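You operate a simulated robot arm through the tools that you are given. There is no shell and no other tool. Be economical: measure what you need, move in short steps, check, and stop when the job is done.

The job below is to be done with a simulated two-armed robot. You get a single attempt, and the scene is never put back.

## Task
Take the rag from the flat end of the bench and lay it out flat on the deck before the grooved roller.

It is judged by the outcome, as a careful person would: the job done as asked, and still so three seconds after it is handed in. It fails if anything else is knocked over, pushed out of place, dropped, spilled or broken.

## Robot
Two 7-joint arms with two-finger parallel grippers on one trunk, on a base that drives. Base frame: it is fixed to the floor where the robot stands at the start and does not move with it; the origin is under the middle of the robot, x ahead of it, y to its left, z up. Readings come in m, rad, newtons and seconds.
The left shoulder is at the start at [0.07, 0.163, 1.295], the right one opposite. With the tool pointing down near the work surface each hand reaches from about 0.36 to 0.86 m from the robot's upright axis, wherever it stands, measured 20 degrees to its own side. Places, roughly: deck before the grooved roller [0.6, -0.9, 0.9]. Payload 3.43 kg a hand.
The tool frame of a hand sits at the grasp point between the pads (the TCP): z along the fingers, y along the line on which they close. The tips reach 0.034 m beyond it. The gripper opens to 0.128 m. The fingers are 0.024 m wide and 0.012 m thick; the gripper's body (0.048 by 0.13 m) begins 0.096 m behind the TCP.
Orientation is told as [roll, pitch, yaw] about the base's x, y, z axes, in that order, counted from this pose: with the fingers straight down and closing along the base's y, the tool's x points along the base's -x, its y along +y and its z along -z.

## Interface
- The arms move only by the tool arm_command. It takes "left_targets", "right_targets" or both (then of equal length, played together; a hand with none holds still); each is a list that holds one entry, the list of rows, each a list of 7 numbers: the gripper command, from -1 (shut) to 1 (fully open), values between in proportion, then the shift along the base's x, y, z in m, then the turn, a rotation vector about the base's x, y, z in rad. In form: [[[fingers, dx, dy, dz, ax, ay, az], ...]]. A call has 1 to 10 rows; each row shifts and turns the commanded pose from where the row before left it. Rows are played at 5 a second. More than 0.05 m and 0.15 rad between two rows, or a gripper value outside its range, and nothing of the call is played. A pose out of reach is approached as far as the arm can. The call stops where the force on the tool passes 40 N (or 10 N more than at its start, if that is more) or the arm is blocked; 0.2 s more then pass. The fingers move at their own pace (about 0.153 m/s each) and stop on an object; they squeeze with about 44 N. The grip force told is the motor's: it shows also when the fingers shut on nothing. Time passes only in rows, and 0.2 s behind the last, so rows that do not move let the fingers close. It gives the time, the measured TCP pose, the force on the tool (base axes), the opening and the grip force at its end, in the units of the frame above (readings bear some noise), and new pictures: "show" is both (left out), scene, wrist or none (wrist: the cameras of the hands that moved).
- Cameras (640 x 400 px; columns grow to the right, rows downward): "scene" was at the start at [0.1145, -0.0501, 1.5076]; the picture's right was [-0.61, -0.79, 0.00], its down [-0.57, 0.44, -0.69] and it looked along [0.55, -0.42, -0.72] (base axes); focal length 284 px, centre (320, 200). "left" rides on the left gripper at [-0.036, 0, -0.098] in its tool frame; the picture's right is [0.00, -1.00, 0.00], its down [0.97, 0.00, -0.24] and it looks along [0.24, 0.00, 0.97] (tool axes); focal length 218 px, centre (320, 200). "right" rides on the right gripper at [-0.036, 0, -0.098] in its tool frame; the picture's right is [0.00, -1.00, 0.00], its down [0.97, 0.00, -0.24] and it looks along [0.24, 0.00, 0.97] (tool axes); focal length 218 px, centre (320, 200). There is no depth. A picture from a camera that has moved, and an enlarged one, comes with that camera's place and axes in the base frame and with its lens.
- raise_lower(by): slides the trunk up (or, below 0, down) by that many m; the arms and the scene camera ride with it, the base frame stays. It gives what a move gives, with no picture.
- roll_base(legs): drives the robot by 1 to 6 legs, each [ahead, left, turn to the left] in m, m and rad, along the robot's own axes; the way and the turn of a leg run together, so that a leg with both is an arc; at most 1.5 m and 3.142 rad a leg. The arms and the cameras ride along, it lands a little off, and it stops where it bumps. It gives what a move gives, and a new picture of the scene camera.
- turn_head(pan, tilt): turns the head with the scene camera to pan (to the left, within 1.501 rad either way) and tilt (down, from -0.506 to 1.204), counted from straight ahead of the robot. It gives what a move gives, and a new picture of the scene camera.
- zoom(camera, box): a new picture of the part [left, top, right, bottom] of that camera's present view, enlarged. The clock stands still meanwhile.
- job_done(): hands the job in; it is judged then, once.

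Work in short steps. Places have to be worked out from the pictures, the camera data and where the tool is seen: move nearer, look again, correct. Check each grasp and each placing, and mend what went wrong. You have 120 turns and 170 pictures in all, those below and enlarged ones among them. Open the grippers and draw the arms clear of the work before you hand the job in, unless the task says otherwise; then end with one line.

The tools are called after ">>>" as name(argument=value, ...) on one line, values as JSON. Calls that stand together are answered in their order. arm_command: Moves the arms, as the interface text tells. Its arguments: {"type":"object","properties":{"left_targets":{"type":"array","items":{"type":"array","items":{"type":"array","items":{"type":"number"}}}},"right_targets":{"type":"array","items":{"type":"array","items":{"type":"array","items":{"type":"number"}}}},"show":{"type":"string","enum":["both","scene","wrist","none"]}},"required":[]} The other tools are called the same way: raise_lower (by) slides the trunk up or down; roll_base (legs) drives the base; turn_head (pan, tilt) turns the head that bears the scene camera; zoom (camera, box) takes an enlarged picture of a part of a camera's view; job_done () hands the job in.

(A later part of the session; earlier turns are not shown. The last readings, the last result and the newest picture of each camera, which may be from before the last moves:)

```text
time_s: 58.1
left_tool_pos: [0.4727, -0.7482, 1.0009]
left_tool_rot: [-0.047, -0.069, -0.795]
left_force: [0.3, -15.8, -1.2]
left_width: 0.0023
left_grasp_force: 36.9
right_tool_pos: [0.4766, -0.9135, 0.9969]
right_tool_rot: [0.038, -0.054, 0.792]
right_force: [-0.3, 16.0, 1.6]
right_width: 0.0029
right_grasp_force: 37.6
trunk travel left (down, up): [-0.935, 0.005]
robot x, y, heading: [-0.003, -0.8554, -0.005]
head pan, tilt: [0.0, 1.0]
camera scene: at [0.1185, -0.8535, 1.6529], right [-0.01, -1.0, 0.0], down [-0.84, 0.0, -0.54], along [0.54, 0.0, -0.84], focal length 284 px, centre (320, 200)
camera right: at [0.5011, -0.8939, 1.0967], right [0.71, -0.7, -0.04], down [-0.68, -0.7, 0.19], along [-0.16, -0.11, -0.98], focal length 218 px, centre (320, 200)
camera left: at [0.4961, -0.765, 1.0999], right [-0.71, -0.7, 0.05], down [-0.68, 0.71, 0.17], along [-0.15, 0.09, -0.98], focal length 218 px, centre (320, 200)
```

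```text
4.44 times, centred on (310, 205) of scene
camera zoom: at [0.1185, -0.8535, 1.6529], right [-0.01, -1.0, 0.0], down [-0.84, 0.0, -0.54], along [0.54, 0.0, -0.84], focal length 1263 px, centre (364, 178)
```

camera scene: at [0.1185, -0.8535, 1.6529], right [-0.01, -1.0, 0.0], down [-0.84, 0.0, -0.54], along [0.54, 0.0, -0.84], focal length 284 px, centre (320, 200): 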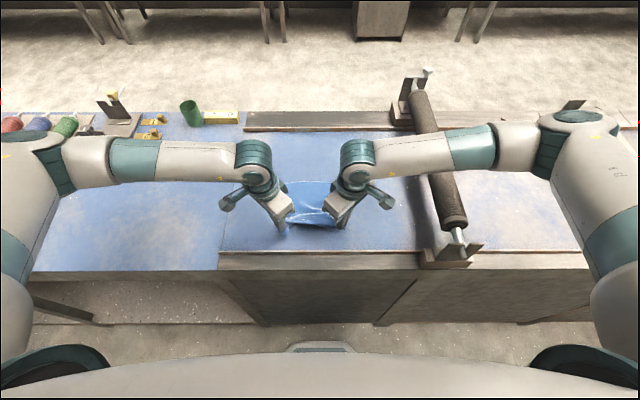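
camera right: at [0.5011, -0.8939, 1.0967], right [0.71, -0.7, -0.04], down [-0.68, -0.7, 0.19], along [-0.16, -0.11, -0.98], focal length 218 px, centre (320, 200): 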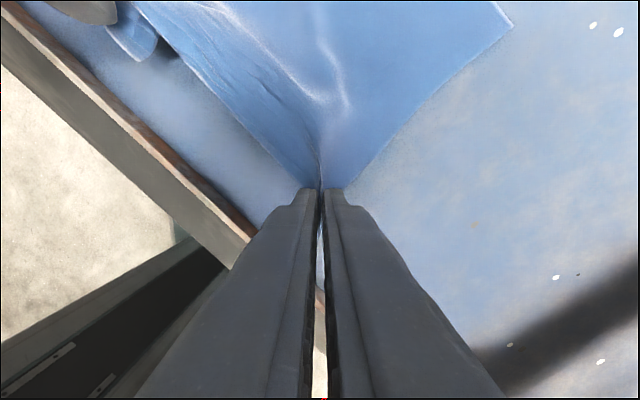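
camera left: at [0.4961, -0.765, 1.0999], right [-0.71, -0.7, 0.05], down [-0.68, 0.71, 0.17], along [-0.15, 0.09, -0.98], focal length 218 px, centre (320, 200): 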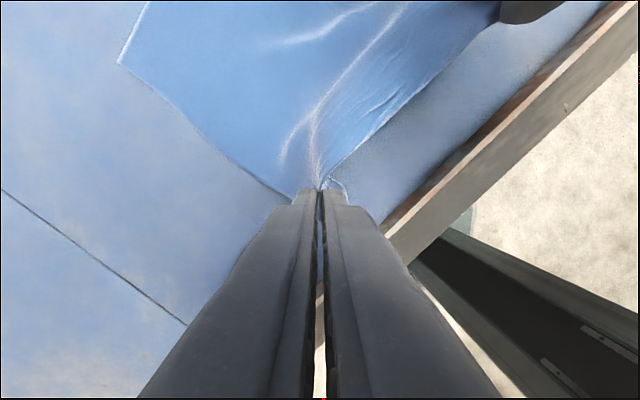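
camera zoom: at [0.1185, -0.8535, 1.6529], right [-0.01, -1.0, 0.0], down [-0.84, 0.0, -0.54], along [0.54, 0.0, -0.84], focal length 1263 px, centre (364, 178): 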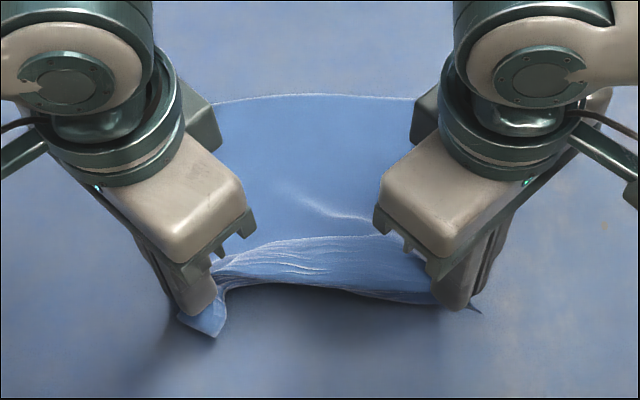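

The corners are now held close to their true tips. I'll lift the rag and lay it again properly: up and forward first.

>>> arm_command(left_targets=[[[-1, 0.015, -0.004, 0.04, 0, 0, 0.02], [-1, 0.03, 0, 0.038, 0, 0, 0.02], [-1, 0.03, 0, 0.038, 0, 0, 0.02], [-1, 0.035, 0, 0.035, 0, 0, 0.02], [-1, 0.035, 0, 0.035, 0, 0, 0.02], [-1, 0.04, 0, 0.01, 0, 0, 0.02], [-1, 0.04, 0, 0, 0, 0, 0.02]]], right_targets=[[[-1, 0.013, 0.0, 0.042, 0, 0, -0.02], [-1, 0.03, 0, 0.039, 0, 0, -0.02], [-1, 0.03, 0, 0.039, 0, 0, -0.02], [-1, 0.034, 0, 0.035, 0, 0, -0.02], [-1, 0.034, 0, 0.035, 0, 0, -0.02], [-1, 0.04, 0, 0.01, 0, 0, -0.02], [-1, 0.04, 0, 0, 0, 0, -0.02]]], show="both")

```text
time_s: 59.7
left_tool_pos: [0.702, -0.754, 1.1963]
left_tool_rot: [-0.047, -0.065, -0.652]
left_force: [-0.7, -7.1, -2.0]
left_width: 0.0022
left_grasp_force: 37.1
right_tool_pos: [0.7002, -0.9135, 1.195]
right_tool_rot: [0.037, -0.05, 0.648]
right_force: [0.7, 8.0, 0.9]
right_width: 0.0026
right_grasp_force: 37.6
trunk travel left (down, up): [-0.935, 0.005]
robot x, y, heading: [-0.001, -0.8523, -0.004]
head pan, tilt: [0.0, 1.0]
camera scene: at [0.1214, -0.8539, 1.6527], right [-0.01, -1.0, 0.0], down [-0.84, 0.0, -0.54], along [0.54, 0.0, -0.84], focal length 284 px, centre (320, 200)
camera right: at [0.7278, -0.8977, 1.2949], right [0.61, -0.8, -0.04], down [-0.78, -0.6, 0.19], along [-0.18, -0.09, -0.98], focal length 218 px, centre (320, 200)
camera left: at [0.7292, -0.7685, 1.2955], right [-0.61, -0.79, 0.05], down [-0.78, 0.61, 0.18], along [-0.17, 0.07, -0.98], focal length 218 px, centre (320, 200)
```

scene: 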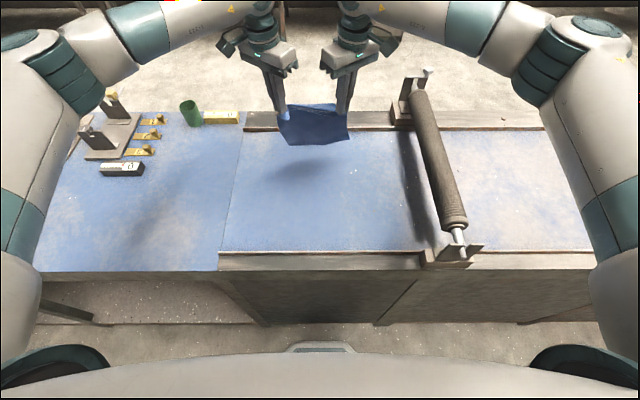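
right: 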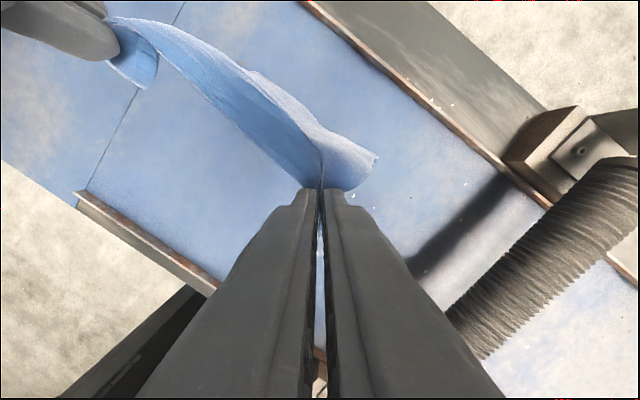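
left: 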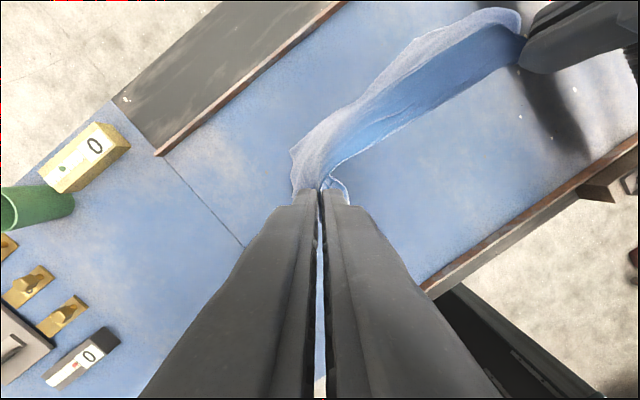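

Hem now taut between the hands, rag hanging cleanly. Lay it back diagonally.

>>> arm_command(left_targets=[[[-1, 0, 0, -0.015, 0, 0, 0], [-1, -0.004, 0, -0.02, 0, 0, 0], [-1, -0.018, 0, -0.02, 0, 0, 0], [-1, -0.022, 0, -0.02, 0, 0, 0], [-1, -0.022, 0, -0.02, 0, 0, 0], [-1, -0.022, 0, -0.02, 0, 0, 0], [-1, -0.022, 0, -0.02, 0, 0, 0], [-1, -0.022, 0, -0.02, 0, 0, 0], [-1, -0.022, 0, -0.02, 0, 0, 0], [-1, -0.02, 0, -0.015, 0, 0, 0]]], right_targets=[[[-1, 0, 0, -0.015, 0, 0, 0], [-1, -0.004, 0, -0.02, 0, 0, 0], [-1, -0.018, 0, -0.02, 0, 0, 0], [-1, -0.022, 0, -0.02, 0, 0, 0], [-1, -0.022, 0, -0.02, 0, 0, 0], [-1, -0.022, 0, -0.02, 0, 0, 0], [-1, -0.022, 0, -0.02, 0, 0, 0], [-1, -0.022, 0, -0.02, 0, 0, 0], [-1, -0.022, 0, -0.02, 0, 0, 0], [-1, -0.02, 0, -0.015, 0, 0, 0]]], show="both")

>>> zoom(camera="scene", box=[250, 150, 370, 240])

```text
time_s: 61.9
left_tool_pos: [0.5214, -0.749, 1.0052]
left_tool_rot: [-0.044, -0.07, -0.653]
left_force: [-0.8, -14.3, -0.6]
left_width: 0.0025
left_grasp_force: 37.5
right_tool_pos: [0.521, -0.9134, 1.0078]
right_tool_rot: [0.039, -0.053, 0.65]
right_force: [-0.2, 13.6, 1.0]
right_width: 0.0027
right_grasp_force: 37.9
trunk travel left (down, up): [-0.935, 0.005]
robot x, y, heading: [-0.0025, -0.849, -0.007]
head pan, tilt: [0.0, 1.0]
camera scene: at [0.1169, -0.8535, 1.6532], right [-0.01, -1.0, 0.0], down [-0.84, 0.0, -0.54], along [0.54, 0.0, -0.84], focal length 284 px, centre (320, 200)
camera right: at [0.5499, -0.898, 1.1076], right [0.61, -0.79, -0.04], down [-0.78, -0.6, 0.19], along [-0.17, -0.08, -0.98], focal length 218 px, centre (320, 200)
camera left: at [0.5477, -0.7643, 1.1055], right [-0.61, -0.79, 0.05], down [-0.78, 0.61, 0.17], along [-0.16, 0.07, -0.98], focal length 218 px, centre (320, 200)
```

scene: 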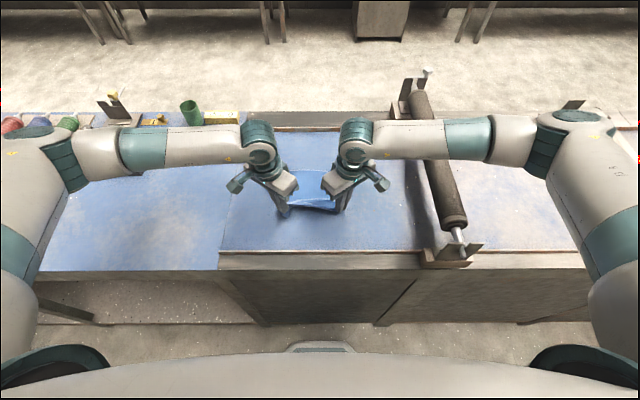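
right: 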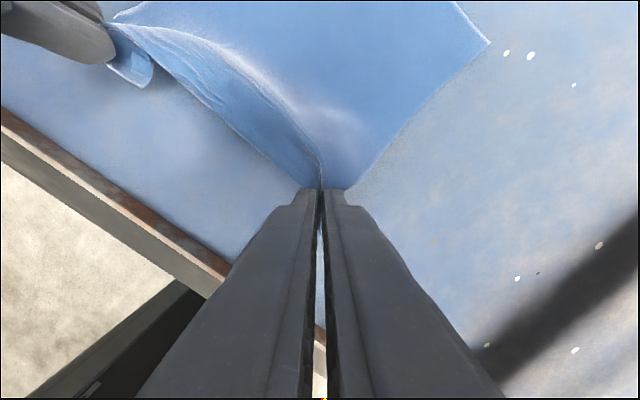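
left: 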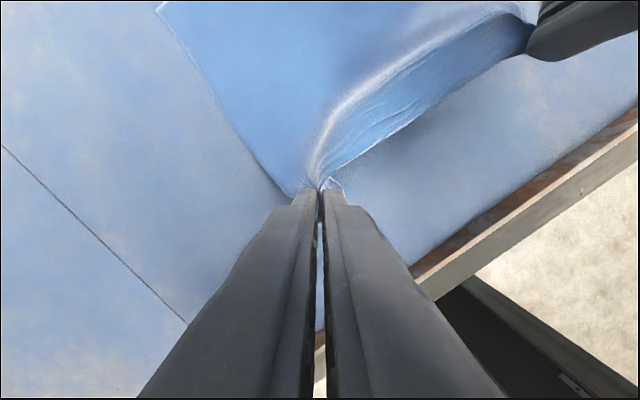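

```text
4.44 times, centred on (310, 195) of scene
camera zoom: at [0.1169, -0.8535, 1.6532], right [-0.01, -1.0, 0.0], down [-0.84, 0.0, -0.54], along [0.54, 0.0, -0.84], focal length 1263 px, centre (364, 222)
```

zoom: 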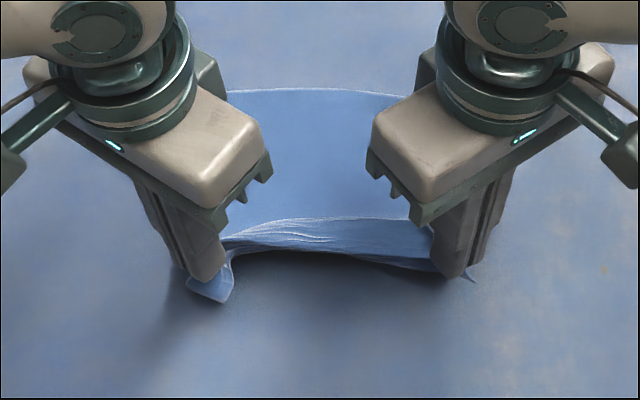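

The hem hangs down in front of the line between the hands. I lower until it touches, then move slightly forward (+x) at the end so it trails towards the robot rather than tucking under.

>>> arm_command(left_targets=[[[-1, -0.018, -0.002, -0.01, 0, 0, 0], [-1, -0.014, -0.002, -0.008, 0, 0, 0], [-1, 0.002, 0, -0.008, 0, 0, 0], [-1, 0.008, 0, -0.008, 0, 0, 0], [-1, 0.008, 0, -0.006, 0, 0, 0]]], right_targets=[[[-1, -0.018, 0.002, -0.01, 0, 0, 0], [-1, -0.014, 0.002, -0.008, 0, 0, 0], [-1, 0.002, 0, -0.008, 0, 0, 0], [-1, 0.008, 0, -0.008, 0, 0, 0], [-1, 0.008, 0, -0.006, 0, 0, 0]]], show="both")

>>> zoom(camera="scene", box=[250, 150, 370, 240])

```text
time_s: 63.1
left_tool_pos: [0.5089, -0.7547, 0.9659]
left_tool_rot: [-0.045, -0.065, -0.654]
left_force: [0.3, -2.7, 0.8]
left_width: 0.0021
left_grasp_force: 36.9
right_tool_pos: [0.5083, -0.9105, 0.9676]
right_tool_rot: [0.035, -0.052, 0.649]
right_force: [0.8, 4.4, 0.7]
right_width: 0.0026
right_grasp_force: 37.1
trunk travel left (down, up): [-0.935, 0.005]
robot x, y, heading: [-0.002, -0.8485, -0.004]
head pan, tilt: [0.0, 1.0]
camera scene: at [0.118, -0.8536, 1.653], right [-0.01, -1.0, 0.0], down [-0.84, 0.0, -0.54], along [0.54, 0.0, -0.84], focal length 284 px, centre (320, 200)
camera right: at [0.5367, -0.8946, 1.0669], right [0.6, -0.8, -0.04], down [-0.78, -0.6, 0.19], along [-0.17, -0.09, -0.98], focal length 218 px, centre (320, 200)
camera left: at [0.535, -0.7684, 1.0654], right [-0.61, -0.79, 0.04], down [-0.78, 0.61, 0.17], along [-0.17, 0.07, -0.98], focal length 218 px, centre (320, 200)
```

scene: 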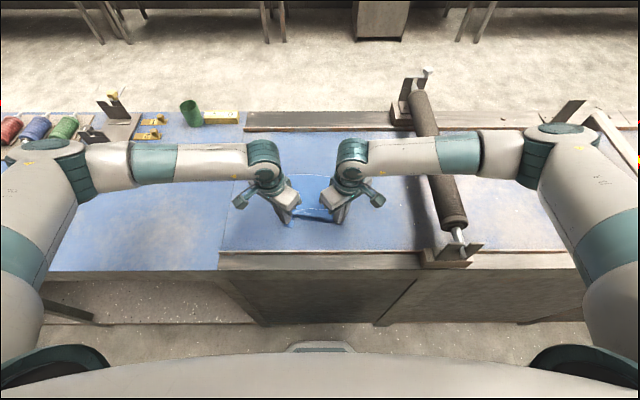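
right: 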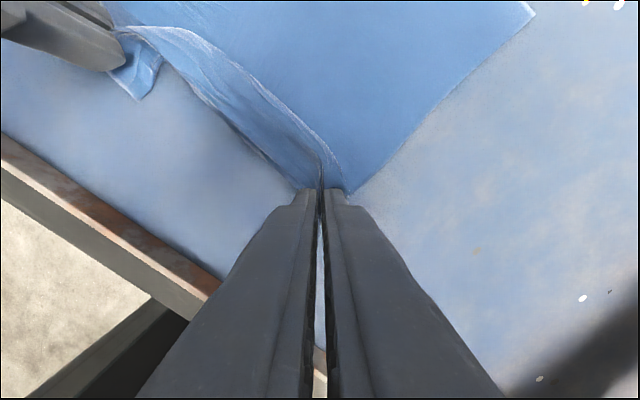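
left: 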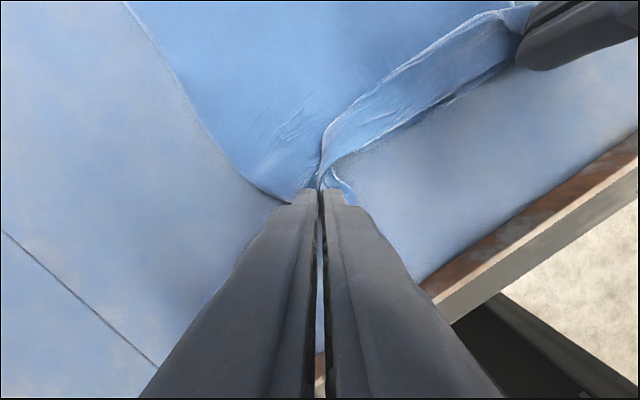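

```text
4.44 times, centred on (310, 195) of scene
camera zoom: at [0.118, -0.8536, 1.653], right [-0.01, -1.0, 0.0], down [-0.84, 0.0, -0.54], along [0.54, 0.0, -0.84], focal length 1263 px, centre (364, 222)
```

zoom: 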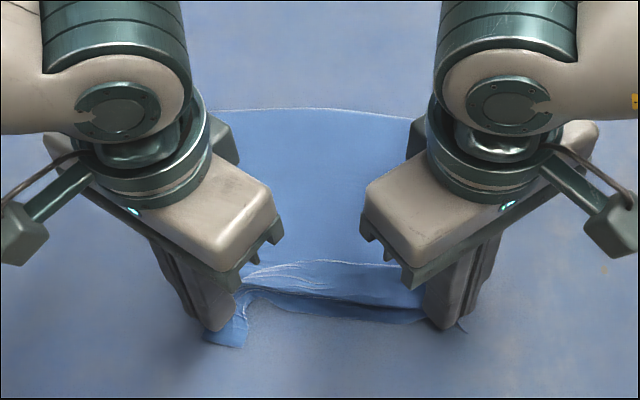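

The hem now lies on the near side. A little further forward and down, then open.

>>> arm_command(left_targets=[[[-1, 0.007, 0, -0.004, 0, 0, 0], [-1, 0.007, 0, -0.003, 0, 0, 0], [-0.85, 0, 0, 0, 0, 0, 0], [-0.7, 0, 0, 0, 0, 0, 0], [-0.55, 0, 0, 0, 0, 0, 0], [-0.4, 0, 0, 0, 0, 0, 0]]], right_targets=[[[-1, 0.007, 0, -0.005, 0, 0, 0], [-1, 0.007, 0, -0.004, 0, 0, 0], [-0.85, 0, 0, 0, 0, 0, 0], [-0.7, 0, 0, 0, 0, 0, 0], [-0.55, 0, 0, 0, 0, 0, 0], [-0.4, 0, 0, 0, 0, 0, 0]]], show="wrist")

```text
time_s: 64.5
left_tool_pos: [0.5242, -0.7541, 0.9595]
left_tool_rot: [-0.046, -0.068, -0.652]
left_force: [0.2, -0.3, -0.4]
left_width: 0.0384
left_grasp_force: 0.0
right_tool_pos: [0.5233, -0.9116, 0.9592]
right_tool_rot: [0.036, -0.053, 0.647]
right_force: [-0.5, -1.6, -0.3]
right_width: 0.0387
right_grasp_force: 0.0
trunk travel left (down, up): [-0.935, 0.005]
robot x, y, heading: [0.0011, -0.8521, 0.001]
head pan, tilt: [0.0, 1.0]
camera right: at [0.5507, -0.8947, 1.0586], right [0.61, -0.8, -0.04], down [-0.78, -0.6, 0.19], along [-0.17, -0.09, -0.98], focal length 218 px, centre (320, 200)
camera left: at [0.5494, -0.7687, 1.0585], right [-0.61, -0.79, 0.04], down [-0.78, 0.61, 0.17], along [-0.17, 0.07, -0.98], focal length 218 px, centre (320, 200)
```

right: 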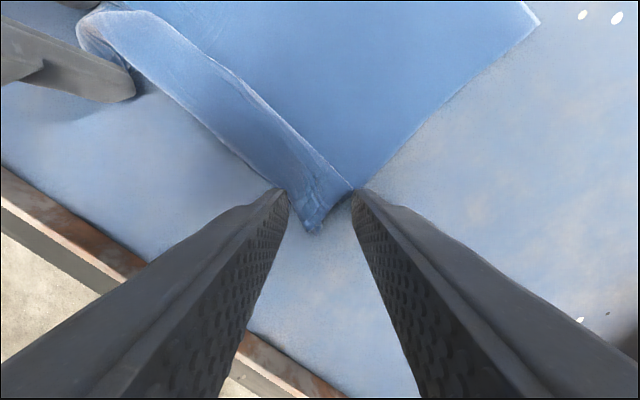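
left: 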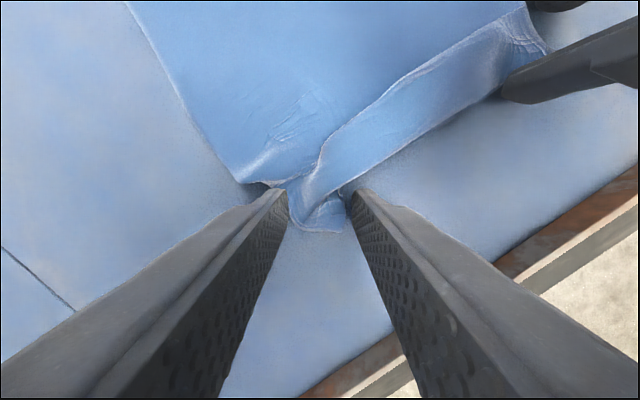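

Opened. Lift clear straight up and sideways and inspect the result.

>>> arm_command(left_targets=[[[-0.4, 0, 0, 0.02, 0, 0, 0], [-0.4, 0, 0, 0.03, 0, 0, 0], [-0.4, 0, 0.04, 0.03, 0, 0, 0], [-0.4, 0, 0.04, 0.02, 0, 0, 0], [-0.4, 0, 0.03, 0.0, 0, 0, 0]]], right_targets=[[[-0.4, 0, 0, 0.02, 0, 0, 0], [-0.4, 0, 0, 0.03, 0, 0, 0], [-0.4, 0, -0.04, 0.03, 0, 0, 0], [-0.4, 0, -0.03, 0.02, 0, 0, 0], [-0.4, 0, -0.03, 0.0, 0, 0, 0]]], show="none")

>>> zoom(camera="scene", box=[250, 150, 370, 240])

```text
time_s: 65.7
left_tool_pos: [0.5226, -0.644, 1.0586]
left_tool_rot: [-0.046, -0.069, -0.653]
left_force: [-0.3, 0.3, -0.1]
left_width: 0.0384
left_grasp_force: 0.2
right_tool_pos: [0.5236, -1.0115, 1.0573]
right_tool_rot: [0.037, -0.05, 0.65]
right_force: [-0.2, -0.2, 0.7]
right_width: 0.0384
right_grasp_force: 0.0
trunk travel left (down, up): [-0.935, 0.005]
robot x, y, heading: [-0.0036, -0.8506, -0.004]
head pan, tilt: [0.0, 1.0]
```

```text
4.44 times, centred on (310, 195) of scene
camera zoom: at [0.1173, -0.8541, 1.6531], right [-0.01, -1.0, 0.0], down [-0.84, 0.0, -0.54], along [0.54, 0.0, -0.84], focal length 1263 px, centre (364, 222)
```

zoom: 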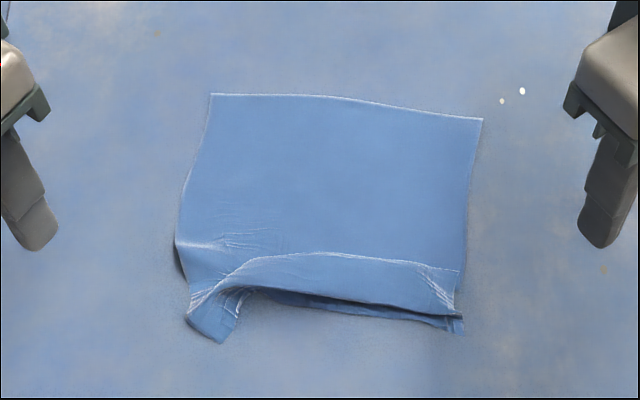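

Better; a Z-fold remains along the near hem with the corners sticking out. I'll pin the far part of the rag with the closed right hand while the left pulls its corner straight.

>>> arm_command(left_targets=[[[-0.5, -0.003, -0.03, 0, 0, 0, 0], [-0.5, -0.003, -0.03, 0, 0, 0, 0], [-0.5, -0.003, -0.03, -0.02, 0, 0, 0], [-0.5, -0.002, -0.024, -0.025, 0, 0, 0], [-0.5, 0, 0, -0.03, 0, 0, 0], [-0.5, 0, 0, 0, 0, 0, 0]]], right_targets=[[[-1, 0.03, 0.02, 0, 0, 0, 0], [-1, 0.03, 0.03, 0, 0, 0, 0], [-1, 0.03, 0.035, -0.01, 0, 0, 0], [-1, 0.026, 0.035, -0.025, 0, 0, 0], [-1, 0, 0.02, -0.03, 0, 0, 0], [-1, 0, 0, -0.02, 0, 0, 0]]], show="wrist")

```text
refused: row 4 steps farther than a row can; nothing moved
```

Same move with slightly smaller steps.

>>> arm_command(left_targets=[[[-0.5, -0.003, -0.03, 0, 0, 0, 0], [-0.5, -0.003, -0.03, 0, 0, 0, 0], [-0.5, -0.003, -0.03, -0.02, 0, 0, 0], [-0.5, -0.002, -0.024, -0.025, 0, 0, 0], [-0.5, 0, 0, -0.03, 0, 0, 0], [-0.5, 0, 0, 0, 0, 0, 0]]], right_targets=[[[-1, 0.03, 0.03, 0, 0, 0, 0], [-1, 0.03, 0.03, 0, 0, 0, 0], [-1, 0.03, 0.033, -0.01, 0, 0, 0], [-1, 0.026, 0.03, -0.025, 0, 0, 0], [-1, 0, 0.017, -0.03, 0, 0, 0], [-1, 0, 0, -0.02, 0, 0, 0]]], show="wrist")

```text
time_s: 67.1
left_tool_pos: [0.5105, -0.7573, 0.983]
left_tool_rot: [-0.047, -0.067, -0.653]
left_force: [0.6, 0.7, -0.1]
left_width: 0.032
left_grasp_force: 0.1
right_tool_pos: [0.6405, -0.8695, 0.9731]
right_tool_rot: [0.036, -0.052, 0.65]
right_force: [-0.4, 0.5, 0.2]
right_width: 0.0
right_grasp_force: 33.5
trunk travel left (down, up): [-0.935, 0.005]
robot x, y, heading: [-0.0011, -0.8495, -0.003]
head pan, tilt: [0.0, 1.0]
camera right: at [0.6672, -0.8547, 1.0726], right [0.61, -0.8, -0.04], down [-0.78, -0.6, 0.19], along [-0.17, -0.09, -0.98], focal length 218 px, centre (320, 200)
camera left: at [0.5371, -0.7715, 1.0836], right [-0.61, -0.79, 0.04], down [-0.78, 0.61, 0.17], along [-0.17, 0.07, -0.98], focal length 218 px, centre (320, 200)
```

right: 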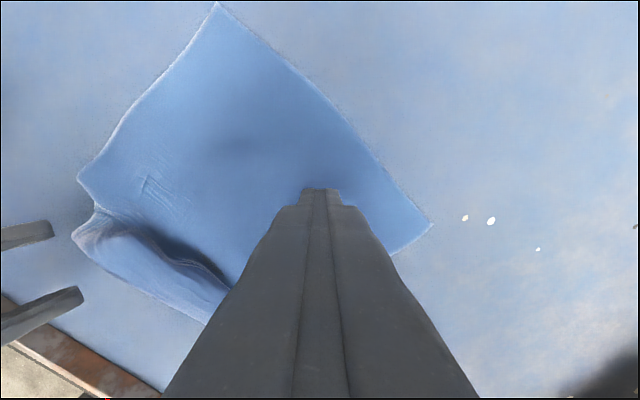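
left: 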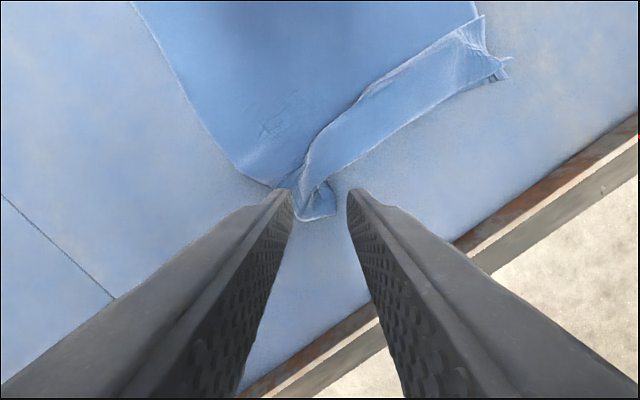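

The left corner flap is between the pads; the right is above the rag's far part. Pressing the right down lightly and gripping with the left.

>>> arm_command(left_targets=[[[-0.5, 0, 0, -0.012, 0, 0, 0], [-0.5, 0, 0, -0.008, 0, 0, 0], [-0.5, 0, 0, -0.004, 0, 0, 0], [-0.5, 0, 0, -0.003, 0, 0, 0]]], right_targets=[[[-1, 0, 0, -0.008, 0, 0, 0], [-1, 0, 0, -0.006, 0, 0, 0], [-1, 0, 0, -0.003, 0, 0, 0], [-1, 0, 0, -0.003, 0, 0, 0]]], show="none")

>>> arm_command(left_targets=[[[-0.75, 0, 0, 0, 0, 0, 0], [-1, 0, 0, 0, 0, 0, 0], [-1, 0, 0, 0, 0, 0, 0]]], show="wrist")

```text
time_s: 68.1
left_tool_pos: [0.5107, -0.7587, 0.9582]
left_tool_rot: [-0.045, -0.068, -0.651]
left_force: [-1.1, 0.1, 0.3]
left_width: 0.0319
left_grasp_force: 0.1
right_tool_pos: [0.6383, -0.8689, 0.9555]
right_tool_rot: [0.034, -0.053, 0.65]
right_force: [0.4, -1.6, 11.5]
right_width: 0.0
right_grasp_force: 33.3
trunk travel left (down, up): [-0.935, 0.005]
robot x, y, heading: [-0.0009, -0.8533, -0.004]
head pan, tilt: [0.0, 1.0]
```

```text
time_s: 68.9
left_tool_pos: [0.5117, -0.7572, 0.9592]
left_tool_rot: [-0.043, -0.067, -0.654]
left_force: [0.2, 0.4, 0.9]
left_width: 0.0017
left_grasp_force: 36.6
right_tool_pos: [0.6387, -0.8695, 0.956]
right_tool_rot: [0.034, -0.053, 0.648]
right_force: [3.9, -2.4, 18.4]
right_width: 0.0
right_grasp_force: 33.1
trunk travel left (down, up): [-0.935, 0.005]
robot x, y, heading: [-0.0042, -0.8544, -0.009]
head pan, tilt: [0.0, 1.0]
camera left: at [0.5371, -0.7722, 1.0578], right [-0.61, -0.79, 0.04], down [-0.78, 0.61, 0.17], along [-0.16, 0.07, -0.98], focal length 218 px, centre (320, 200)
```

left: 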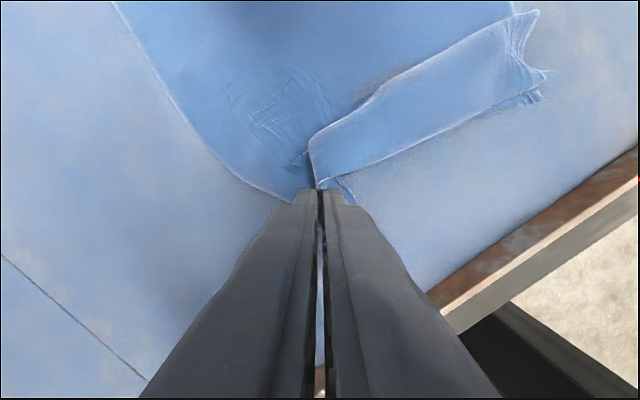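

Left grips the flap (1.7 mm) and the right pins the rag with ~18 N. Pull the corner back and outward.

>>> arm_command(left_targets=[[[-1, -0.004, 0.002, 0.006, 0, 0, 0], [-1, -0.009, 0.003, 0, 0, 0, 0], [-1, -0.009, 0.003, 0, 0, 0, 0], [-1, -0.009, 0.003, 0, 0, 0, 0], [-1, -0.006, 0.002, 0, 0, 0, 0]]], show="both")

>>> zoom(camera="scene", box=[250, 150, 370, 240])

```text
time_s: 70.1
left_tool_pos: [0.4737, -0.7449, 0.9649]
left_tool_rot: [-0.044, -0.068, -0.653]
left_force: [0.9, -0.8, 0.0]
left_width: 0.0019
left_grasp_force: 36.7
right_tool_pos: [0.6376, -0.8694, 0.9562]
right_tool_rot: [0.036, -0.054, 0.648]
right_force: [5.2, -1.9, 27.2]
right_width: 0.0
right_grasp_force: 32.8
trunk travel left (down, up): [-0.935, 0.005]
robot x, y, heading: [-0.0015, -0.8504, -0.003]
head pan, tilt: [0.0, 1.0]
camera scene: at [0.1153, -0.8537, 1.6533], right [-0.01, -1.0, 0.0], down [-0.84, 0.0, -0.54], along [0.54, 0.0, -0.84], focal length 284 px, centre (320, 200)
camera left: at [0.4996, -0.7594, 1.0636], right [-0.61, -0.79, 0.04], down [-0.78, 0.61, 0.17], along [-0.16, 0.07, -0.98], focal length 218 px, centre (320, 200)
```

scene: 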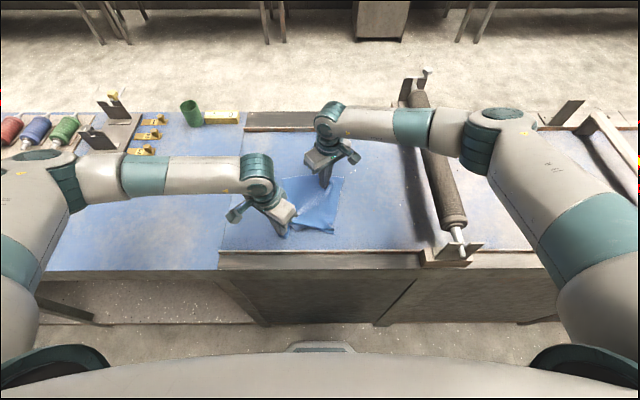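
left: 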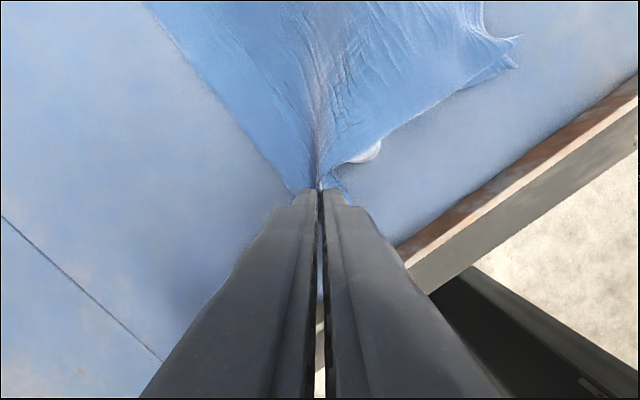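

```text
4.44 times, centred on (310, 195) of scene
camera zoom: at [0.1153, -0.8537, 1.6533], right [-0.01, -1.0, 0.0], down [-0.84, 0.0, -0.54], along [0.54, 0.0, -0.84], focal length 1263 px, centre (364, 222)
```

zoom: 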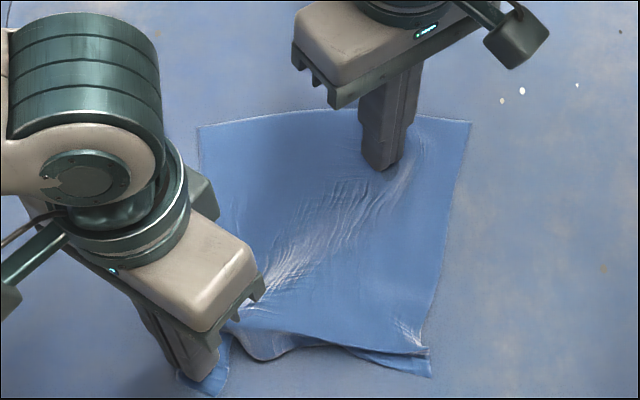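

The tuck is coming out nicely. Keeping the left grip, I bring the right hand to the right near corner (≈ (0.470, −0.897)).

>>> arm_command(right_targets=[[[-1, 0, 0, 0.03, 0, 0, 0], [-0.5, -0.02, -0.03, 0.01, 0, 0, 0], [-0.5, -0.045, -0.01, 0, 0, 0, 0], [-0.5, -0.045, 0.01, 0, 0, 0, 0], [-0.5, -0.046, 0.01, -0.015, 0, 0, 0], [-0.5, 0, 0, 0, 0, 0, 0]]], show="wrist")

```text
time_s: 71.5
left_tool_pos: [0.4752, -0.7462, 0.9639]
left_tool_rot: [-0.047, -0.066, -0.653]
left_force: [-0.1, -0.3, 0.2]
left_width: 0.0018
left_grasp_force: 36.9
right_tool_pos: [0.4818, -0.8932, 0.9767]
right_tool_rot: [0.036, -0.053, 0.65]
right_force: [0.7, -0.9, -0.5]
right_width: 0.0322
right_grasp_force: 0.1
trunk travel left (down, up): [-0.935, 0.005]
robot x, y, heading: [-0.0044, -0.8513, -0.001]
head pan, tilt: [0.0, 1.0]
camera right: at [0.5092, -0.8777, 1.077], right [0.6, -0.8, -0.04], down [-0.78, -0.6, 0.19], along [-0.17, -0.09, -0.98], focal length 218 px, centre (320, 200)
```

right: 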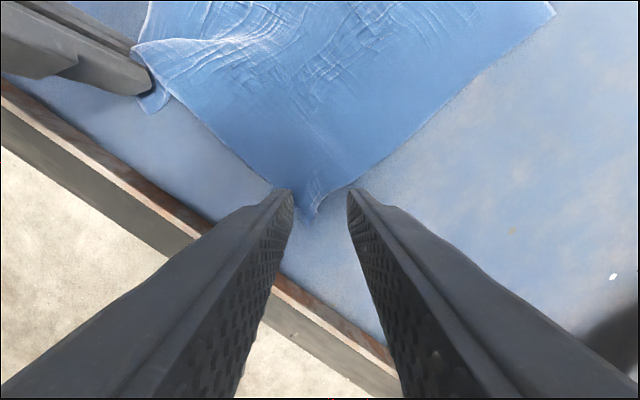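

Corner centred. Press to contact (about z 0.955).

>>> arm_command(right_targets=[[[-0.5, 0.002, 0.002, -0.01, 0, 0, 0], [-0.5, 0, 0, -0.007, 0, 0, 0], [-0.5, 0, 0, -0.004, 0, 0, 0], [-0.5, 0, 0, -0.002, 0, 0, 0]]], show="none")

>>> arm_command(right_targets=[[[-0.75, 0, 0, 0, 0, 0, 0], [-1, 0, 0, 0, 0, 0, 0], [-1, 0, 0, 0, 0, 0, 0]]], show="wrist")

```text
time_s: 72.5
left_tool_pos: [0.4752, -0.7445, 0.9637]
left_tool_rot: [-0.045, -0.068, -0.653]
left_force: [0.0, 0.4, 0.1]
left_width: 0.0018
left_grasp_force: 36.8
right_tool_pos: [0.4847, -0.8898, 0.9574]
right_tool_rot: [0.035, -0.054, 0.648]
right_force: [0.6, 0.4, 4.1]
right_width: 0.0319
right_grasp_force: 0.1
trunk travel left (down, up): [-0.935, 0.005]
robot x, y, heading: [-0.002, -0.8514, -0.003]
head pan, tilt: [0.0, 1.0]
```

```text
time_s: 73.3
left_tool_pos: [0.4765, -0.7452, 0.964]
left_tool_rot: [-0.046, -0.069, -0.653]
left_force: [0.3, -1.9, 0.1]
left_width: 0.002
left_grasp_force: 36.4
right_tool_pos: [0.4846, -0.8882, 0.9574]
right_tool_rot: [0.037, -0.054, 0.649]
right_force: [-0.8, 3.2, 9.7]
right_width: 0.0019
right_grasp_force: 36.7
trunk travel left (down, up): [-0.935, 0.005]
robot x, y, heading: [0.0012, -0.8547, -0.006]
head pan, tilt: [0.0, 1.0]
camera right: at [0.5122, -0.8728, 1.0562], right [0.61, -0.79, -0.04], down [-0.78, -0.6, 0.19], along [-0.17, -0.09, -0.98], focal length 218 px, centre (320, 200)
```

right: 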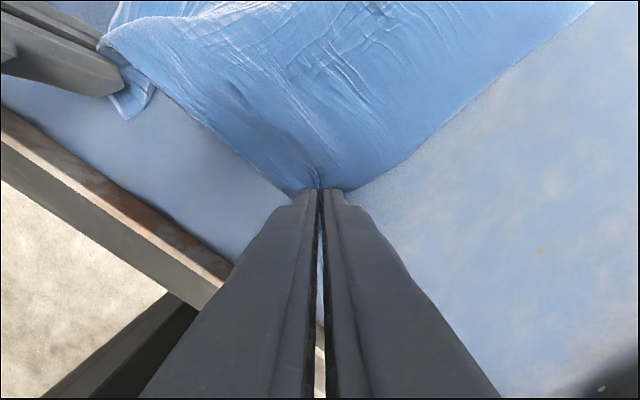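

Gripped. Now I stretch: right corner back and outward, left slightly outward, low over the deck.

>>> arm_command(left_targets=[[[-1, 0, 0.002, 0, 0, 0, 0], [-1, 0, 0.002, 0, 0, 0, 0], [-1, 0, 0.002, 0, 0, 0, 0], [-1, 0, 0.002, 0, 0, 0, 0]]], right_targets=[[[-1, -0.004, -0.004, 0.005, 0, 0, 0], [-1, -0.004, -0.006, 0, 0, 0, 0], [-1, -0.004, -0.006, 0, 0, 0, 0], [-1, -0.002, -0.005, 0, 0, 0, 0]]], show="both")

>>> zoom(camera="scene", box=[250, 150, 370, 240])

```text
time_s: 74.3
left_tool_pos: [0.4742, -0.7391, 0.9639]
left_tool_rot: [-0.051, -0.068, -0.652]
left_force: [-3.0, -28.2, -1.3]
left_width: 0.0018
left_grasp_force: 37.1
right_tool_pos: [0.4721, -0.9075, 0.9618]
right_tool_rot: [0.041, -0.055, 0.648]
right_force: [5.1, 26.6, 2.3]
right_width: 0.0019
right_grasp_force: 36.1
trunk travel left (down, up): [-0.935, 0.005]
robot x, y, heading: [-0.0028, -0.854, -0.005]
head pan, tilt: [0.0, 1.0]
camera scene: at [0.1179, -0.8539, 1.653], right [-0.01, -1.0, 0.0], down [-0.84, 0.0, -0.54], along [0.54, 0.0, -0.84], focal length 284 px, centre (320, 200)
camera right: at [0.4991, -0.8924, 1.0613], right [0.61, -0.79, -0.04], down [-0.78, -0.6, 0.19], along [-0.17, -0.08, -0.98], focal length 218 px, centre (320, 200)
camera left: at [0.5005, -0.7524, 1.0634], right [-0.61, -0.79, 0.05], down [-0.78, 0.61, 0.17], along [-0.16, 0.07, -0.98], focal length 218 px, centre (320, 200)
```

scene: 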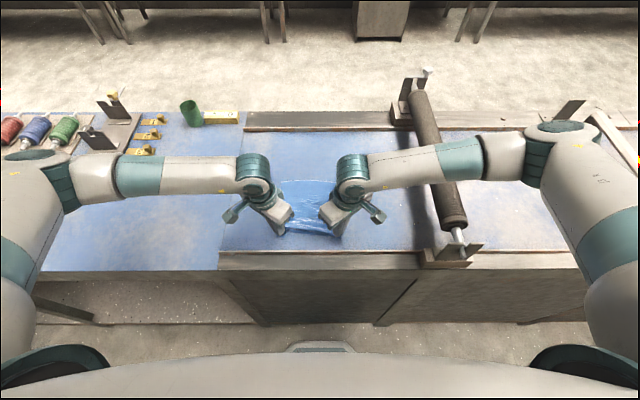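
right: 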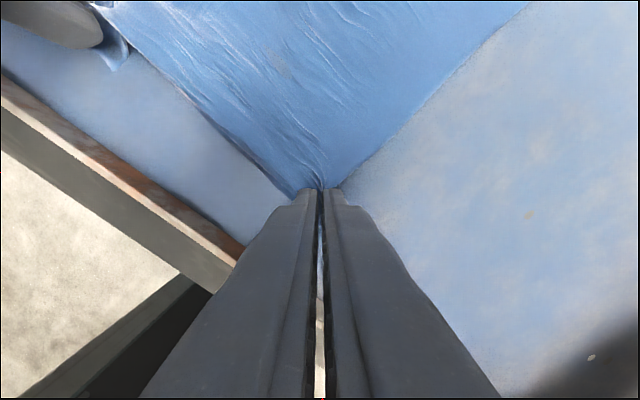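
left: 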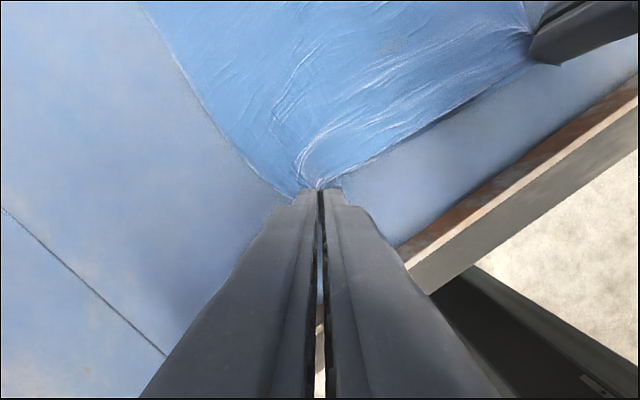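

```text
4.44 times, centred on (310, 195) of scene
camera zoom: at [0.1179, -0.8539, 1.653], right [-0.01, -1.0, 0.0], down [-0.84, 0.0, -0.54], along [0.54, 0.0, -0.84], focal length 1263 px, centre (364, 222)
```

zoom: 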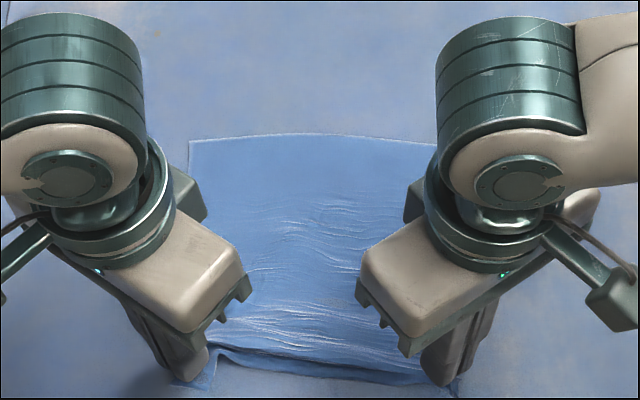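

Hem stretched tight (≈27 N). I relax slightly, lower to the deck and open.

>>> arm_command(left_targets=[[[-1, 0, -0.002, -0.004, 0, 0, 0], [-1, 0, -0.001, -0.003, 0, 0, 0], [-0.8, 0, 0, 0, 0, 0, 0], [-0.6, 0, 0, 0, 0, 0, 0], [-0.4, 0, 0, 0, 0, 0, 0], [-0.4, 0, 0, 0.02, 0, 0, 0], [-0.4, 0, 0, 0.03, 0, 0, 0], [-0.4, 0, 0.04, 0.03, 0, 0, 0], [-0.4, 0, 0.04, 0.02, 0, 0, 0], [-0.4, 0, 0.04, 0, 0, 0, 0]]], right_targets=[[[-1, 0, 0.002, -0.003, 0, 0, 0], [-1, 0, 0.001, -0.002, 0, 0, 0], [-0.8, 0, 0, 0, 0, 0, 0], [-0.6, 0, 0, 0, 0, 0, 0], [-0.4, 0, 0, 0, 0, 0, 0], [-0.4, 0, 0, 0.02, 0, 0, 0], [-0.4, 0, 0, 0.03, 0, 0, 0], [-0.4, 0, -0.04, 0.03, 0, 0, 0], [-0.4, 0, -0.04, 0.02, 0, 0, 0], [-0.4, 0, -0.03, 0, 0, 0, 0]]], show="none")

>>> zoom(camera="scene", box=[250, 160, 370, 250])

```text
time_s: 76.5
left_tool_pos: [0.4732, -0.6213, 1.0563]
left_tool_rot: [-0.046, -0.07, -0.654]
left_force: [-0.7, 0.2, 0.0]
left_width: 0.0384
left_grasp_force: 0.0
right_tool_pos: [0.4713, -1.0173, 1.0552]
right_tool_rot: [0.037, -0.052, 0.651]
right_force: [0.2, 0.5, 0.2]
right_width: 0.0383
right_grasp_force: 0.0
trunk travel left (down, up): [-0.935, 0.005]
robot x, y, heading: [-0.0051, -0.8519, -0.011]
head pan, tilt: [0.0, 1.0]
```

```text
4.44 times, centred on (310, 205) of scene
camera zoom: at [0.1164, -0.853, 1.6531], right [-0.01, -1.0, 0.0], down [-0.84, 0.0, -0.54], along [0.54, 0.0, -0.84], focal length 1263 px, centre (364, 178)
```

zoom: 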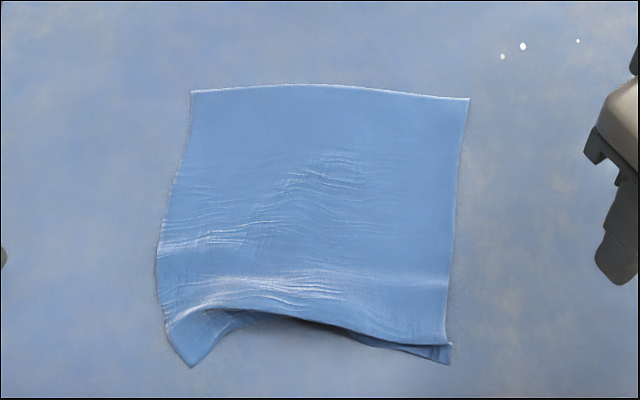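

Much flatter. Only the middle of the near hem is still arched; a closer look.

>>> zoom(camera="scene", box=[276, 208, 340, 248])

>>> zoom(camera="right", box=[0, 0, 320, 200])

```text
10.00 times, centred on (308, 228) of scene
camera zoom: at [0.1164, -0.853, 1.6531], right [-0.01, -1.0, 0.0], down [-0.84, 0.0, -0.54], along [0.54, 0.0, -0.84], focal length 2841 px, centre (440, -80)
```

zoom: 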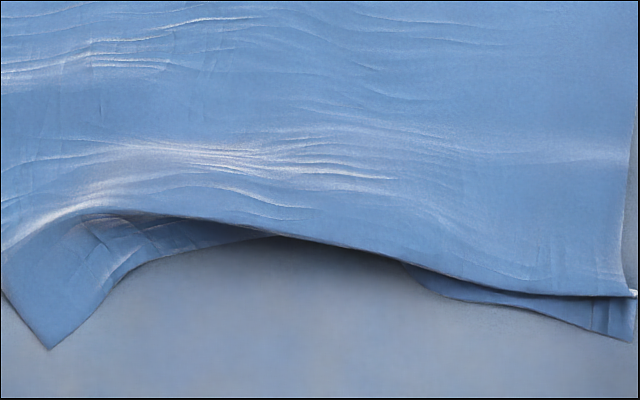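

```text
2.00 times, centred on (160, 100) of right
camera zoom: at [0.499, -1.0004, 1.1555], right [0.61, -0.79, -0.04], down [-0.78, -0.6, 0.19], along [-0.17, -0.09, -0.98], focal length 436 px, centre (640, 400)
```

zoom: 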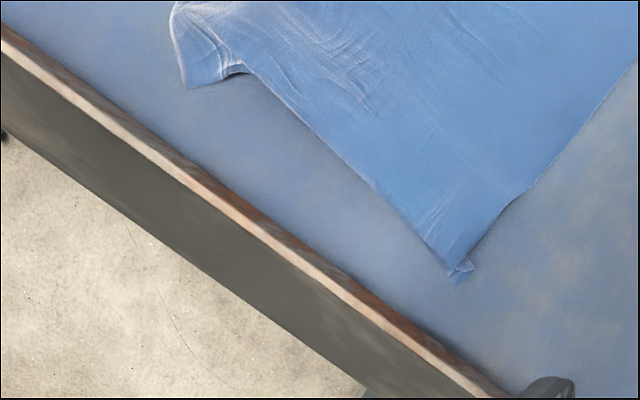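

The corners need spreading by about 3 cm in y to bring the tuck out. I'll press closed fingertips on each corner flap and drag both outward at once.

>>> arm_command(left_targets=[[[-1, -0.003, -0.04, 0, 0, 0, 0], [-1, -0.003, -0.04, 0, 0, 0, 0], [-1, -0.003, -0.03, -0.01, 0, 0, 0], [-1, -0.002, -0.017, -0.03, 0, 0, 0], [-1, 0, 0, -0.035, 0, 0, 0], [-1, 0, 0, -0.01, 0, 0, 0], [-1, 0, 0, 0, 0, 0, 0]]], right_targets=[[[-1, -0.004, 0.035, 0, 0, 0, 0], [-1, -0.004, 0.035, 0, 0, 0, 0], [-1, -0.004, 0.03, -0.01, 0, 0, 0], [-1, -0.002, 0.02, -0.03, 0, 0, 0], [-1, 0, 0, -0.035, 0, 0, 0], [-1, 0, 0, -0.01, 0, 0, 0], [-1, 0, 0, 0, 0, 0, 0]]], show="wrist")

```text
time_s: 78.1
left_tool_pos: [0.4644, -0.7472, 0.9708]
left_tool_rot: [-0.045, -0.068, -0.652]
left_force: [-0.3, -0.5, 0.1]
left_width: 0.0
left_grasp_force: 33.1
right_tool_pos: [0.4567, -0.8965, 0.9703]
right_tool_rot: [0.037, -0.052, 0.649]
right_force: [-0.3, -1.2, -0.6]
right_width: 0.0
right_grasp_force: 33.4
trunk travel left (down, up): [-0.935, 0.005]
robot x, y, heading: [0.0007, -0.8523, -0.004]
head pan, tilt: [0.0, 1.0]
camera right: at [0.485, -0.88, 1.0698], right [0.61, -0.79, -0.04], down [-0.78, -0.6, 0.19], along [-0.17, -0.09, -0.98], focal length 218 px, centre (320, 200)
camera left: at [0.491, -0.7609, 1.0705], right [-0.61, -0.79, 0.05], down [-0.78, 0.61, 0.17], along [-0.17, 0.07, -0.98], focal length 218 px, centre (320, 200)
```

right: 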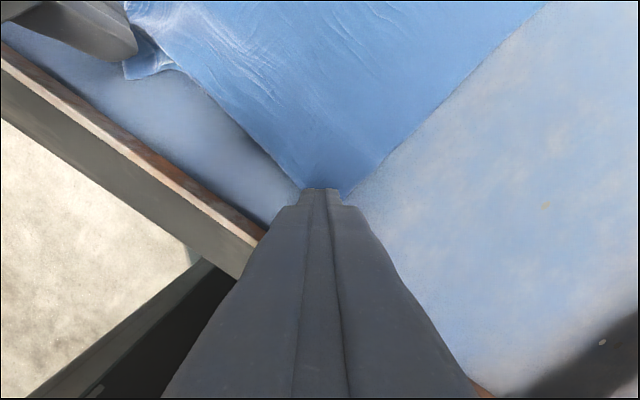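
left: 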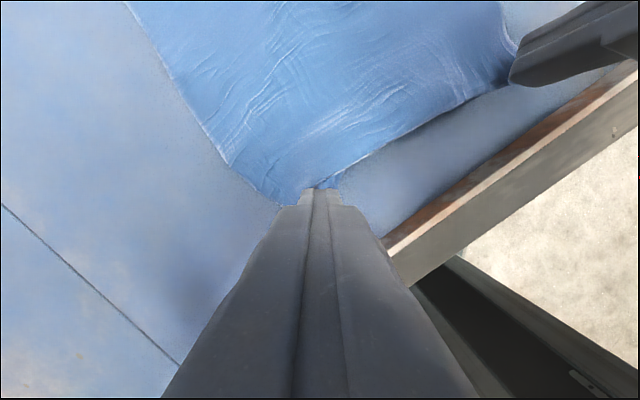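

Tips are over the corner flaps. Press down to moderate contact.

>>> arm_command(left_targets=[[[-1, 0, 0, -0.01, 0, 0, 0], [-1, 0, 0, -0.005, 0, 0, 0], [-1, 0, 0, -0.003, 0, 0, 0]]], right_targets=[[[-1, 0, 0, -0.01, 0, 0, 0], [-1, 0, 0, -0.005, 0, 0, 0], [-1, 0, 0, -0.003, 0, 0, 0]]], show="none")

```text
time_s: 78.9
left_tool_pos: [0.4639, -0.7476, 0.9564]
left_tool_rot: [-0.041, -0.071, -0.652]
left_force: [1.5, 2.0, 14.6]
left_width: 0.0
left_grasp_force: 32.5
right_tool_pos: [0.4576, -0.897, 0.9565]
right_tool_rot: [0.035, -0.058, 0.646]
right_force: [1.7, -5.1, 32.1]
right_width: 0.0
right_grasp_force: 32.5
trunk travel left (down, up): [-0.935, 0.005]
robot x, y, heading: [-0.0033, -0.848, -0.005]
head pan, tilt: [0.0, 1.0]
```

Both press (15 and 32 N). Drag outward and slightly back.

>>> arm_command(left_targets=[[[-1, -0.001, 0.004, -0.001, 0, 0, 0], [-1, -0.001, 0.005, 0, 0, 0, 0], [-1, -0.001, 0.005, 0, 0, 0, 0], [-1, -0.001, 0.005, 0, 0, 0, 0]]], right_targets=[[[-1, -0.001, -0.004, 0.001, 0, 0, 0], [-1, -0.001, -0.005, 0, 0, 0, 0], [-1, -0.001, -0.005, 0, 0, 0, 0], [-1, -0.001, -0.005, 0, 0, 0, 0]]], show="wrist")

>>> zoom(camera="scene", box=[250, 160, 370, 250])

```text
time_s: 79.7
left_tool_pos: [0.4604, -0.7383, 0.9562]
left_tool_rot: [-0.048, -0.081, -0.656]
left_force: [-3.4, -1.1, 18.0]
left_width: 0.0001
left_grasp_force: 32.7
right_tool_pos: [0.4527, -0.906, 0.9574]
right_tool_rot: [0.042, -0.059, 0.652]
right_force: [-3.9, -0.3, 19.1]
right_width: 0.0
right_grasp_force: 33.1
trunk travel left (down, up): [-0.935, 0.005]
robot x, y, heading: [0.0013, -0.8509, -0.007]
head pan, tilt: [0.0, 1.0]
stopped in row 4 (left hand): the force on the tool passed its limit (the readings are from after the stop); the commanded pose is now the measured one
camera right: at [0.4802, -0.8918, 1.0567], right [0.61, -0.79, -0.04], down [-0.78, -0.6, 0.18], along [-0.17, -0.08, -0.98], focal length 218 px, centre (320, 200)
camera left: at [0.4859, -0.7515, 1.0563], right [-0.61, -0.79, 0.05], down [-0.78, 0.61, 0.16], along [-0.16, 0.06, -0.99], focal length 218 px, centre (320, 200)
```

right: 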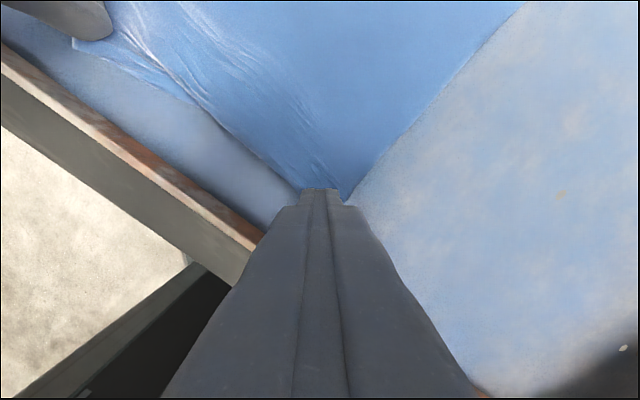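
left: 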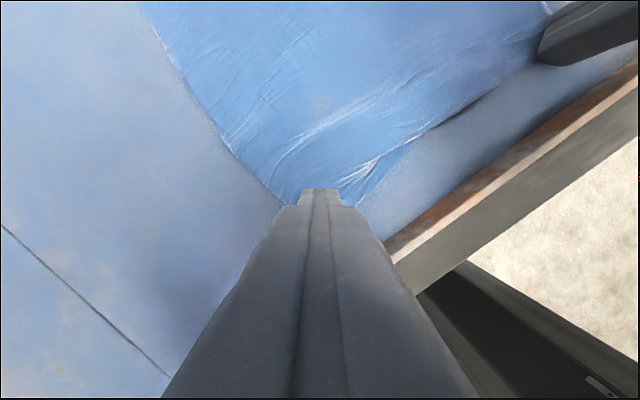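

```text
4.44 times, centred on (310, 205) of scene
camera zoom: at [0.114, -0.8542, 1.6529], right [-0.01, -1.0, 0.0], down [-0.84, 0.0, -0.54], along [0.54, 0.0, -0.84], focal length 1263 px, centre (364, 178)
```

zoom: 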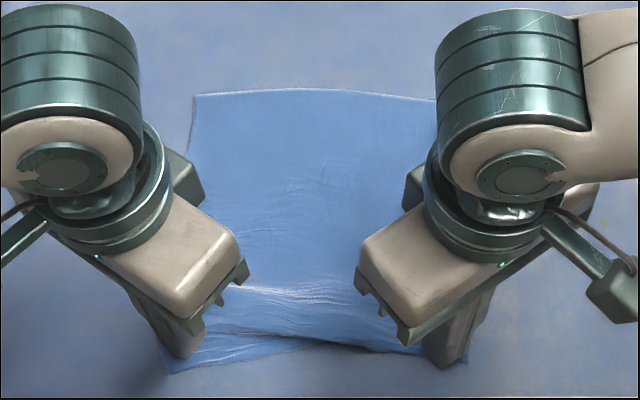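

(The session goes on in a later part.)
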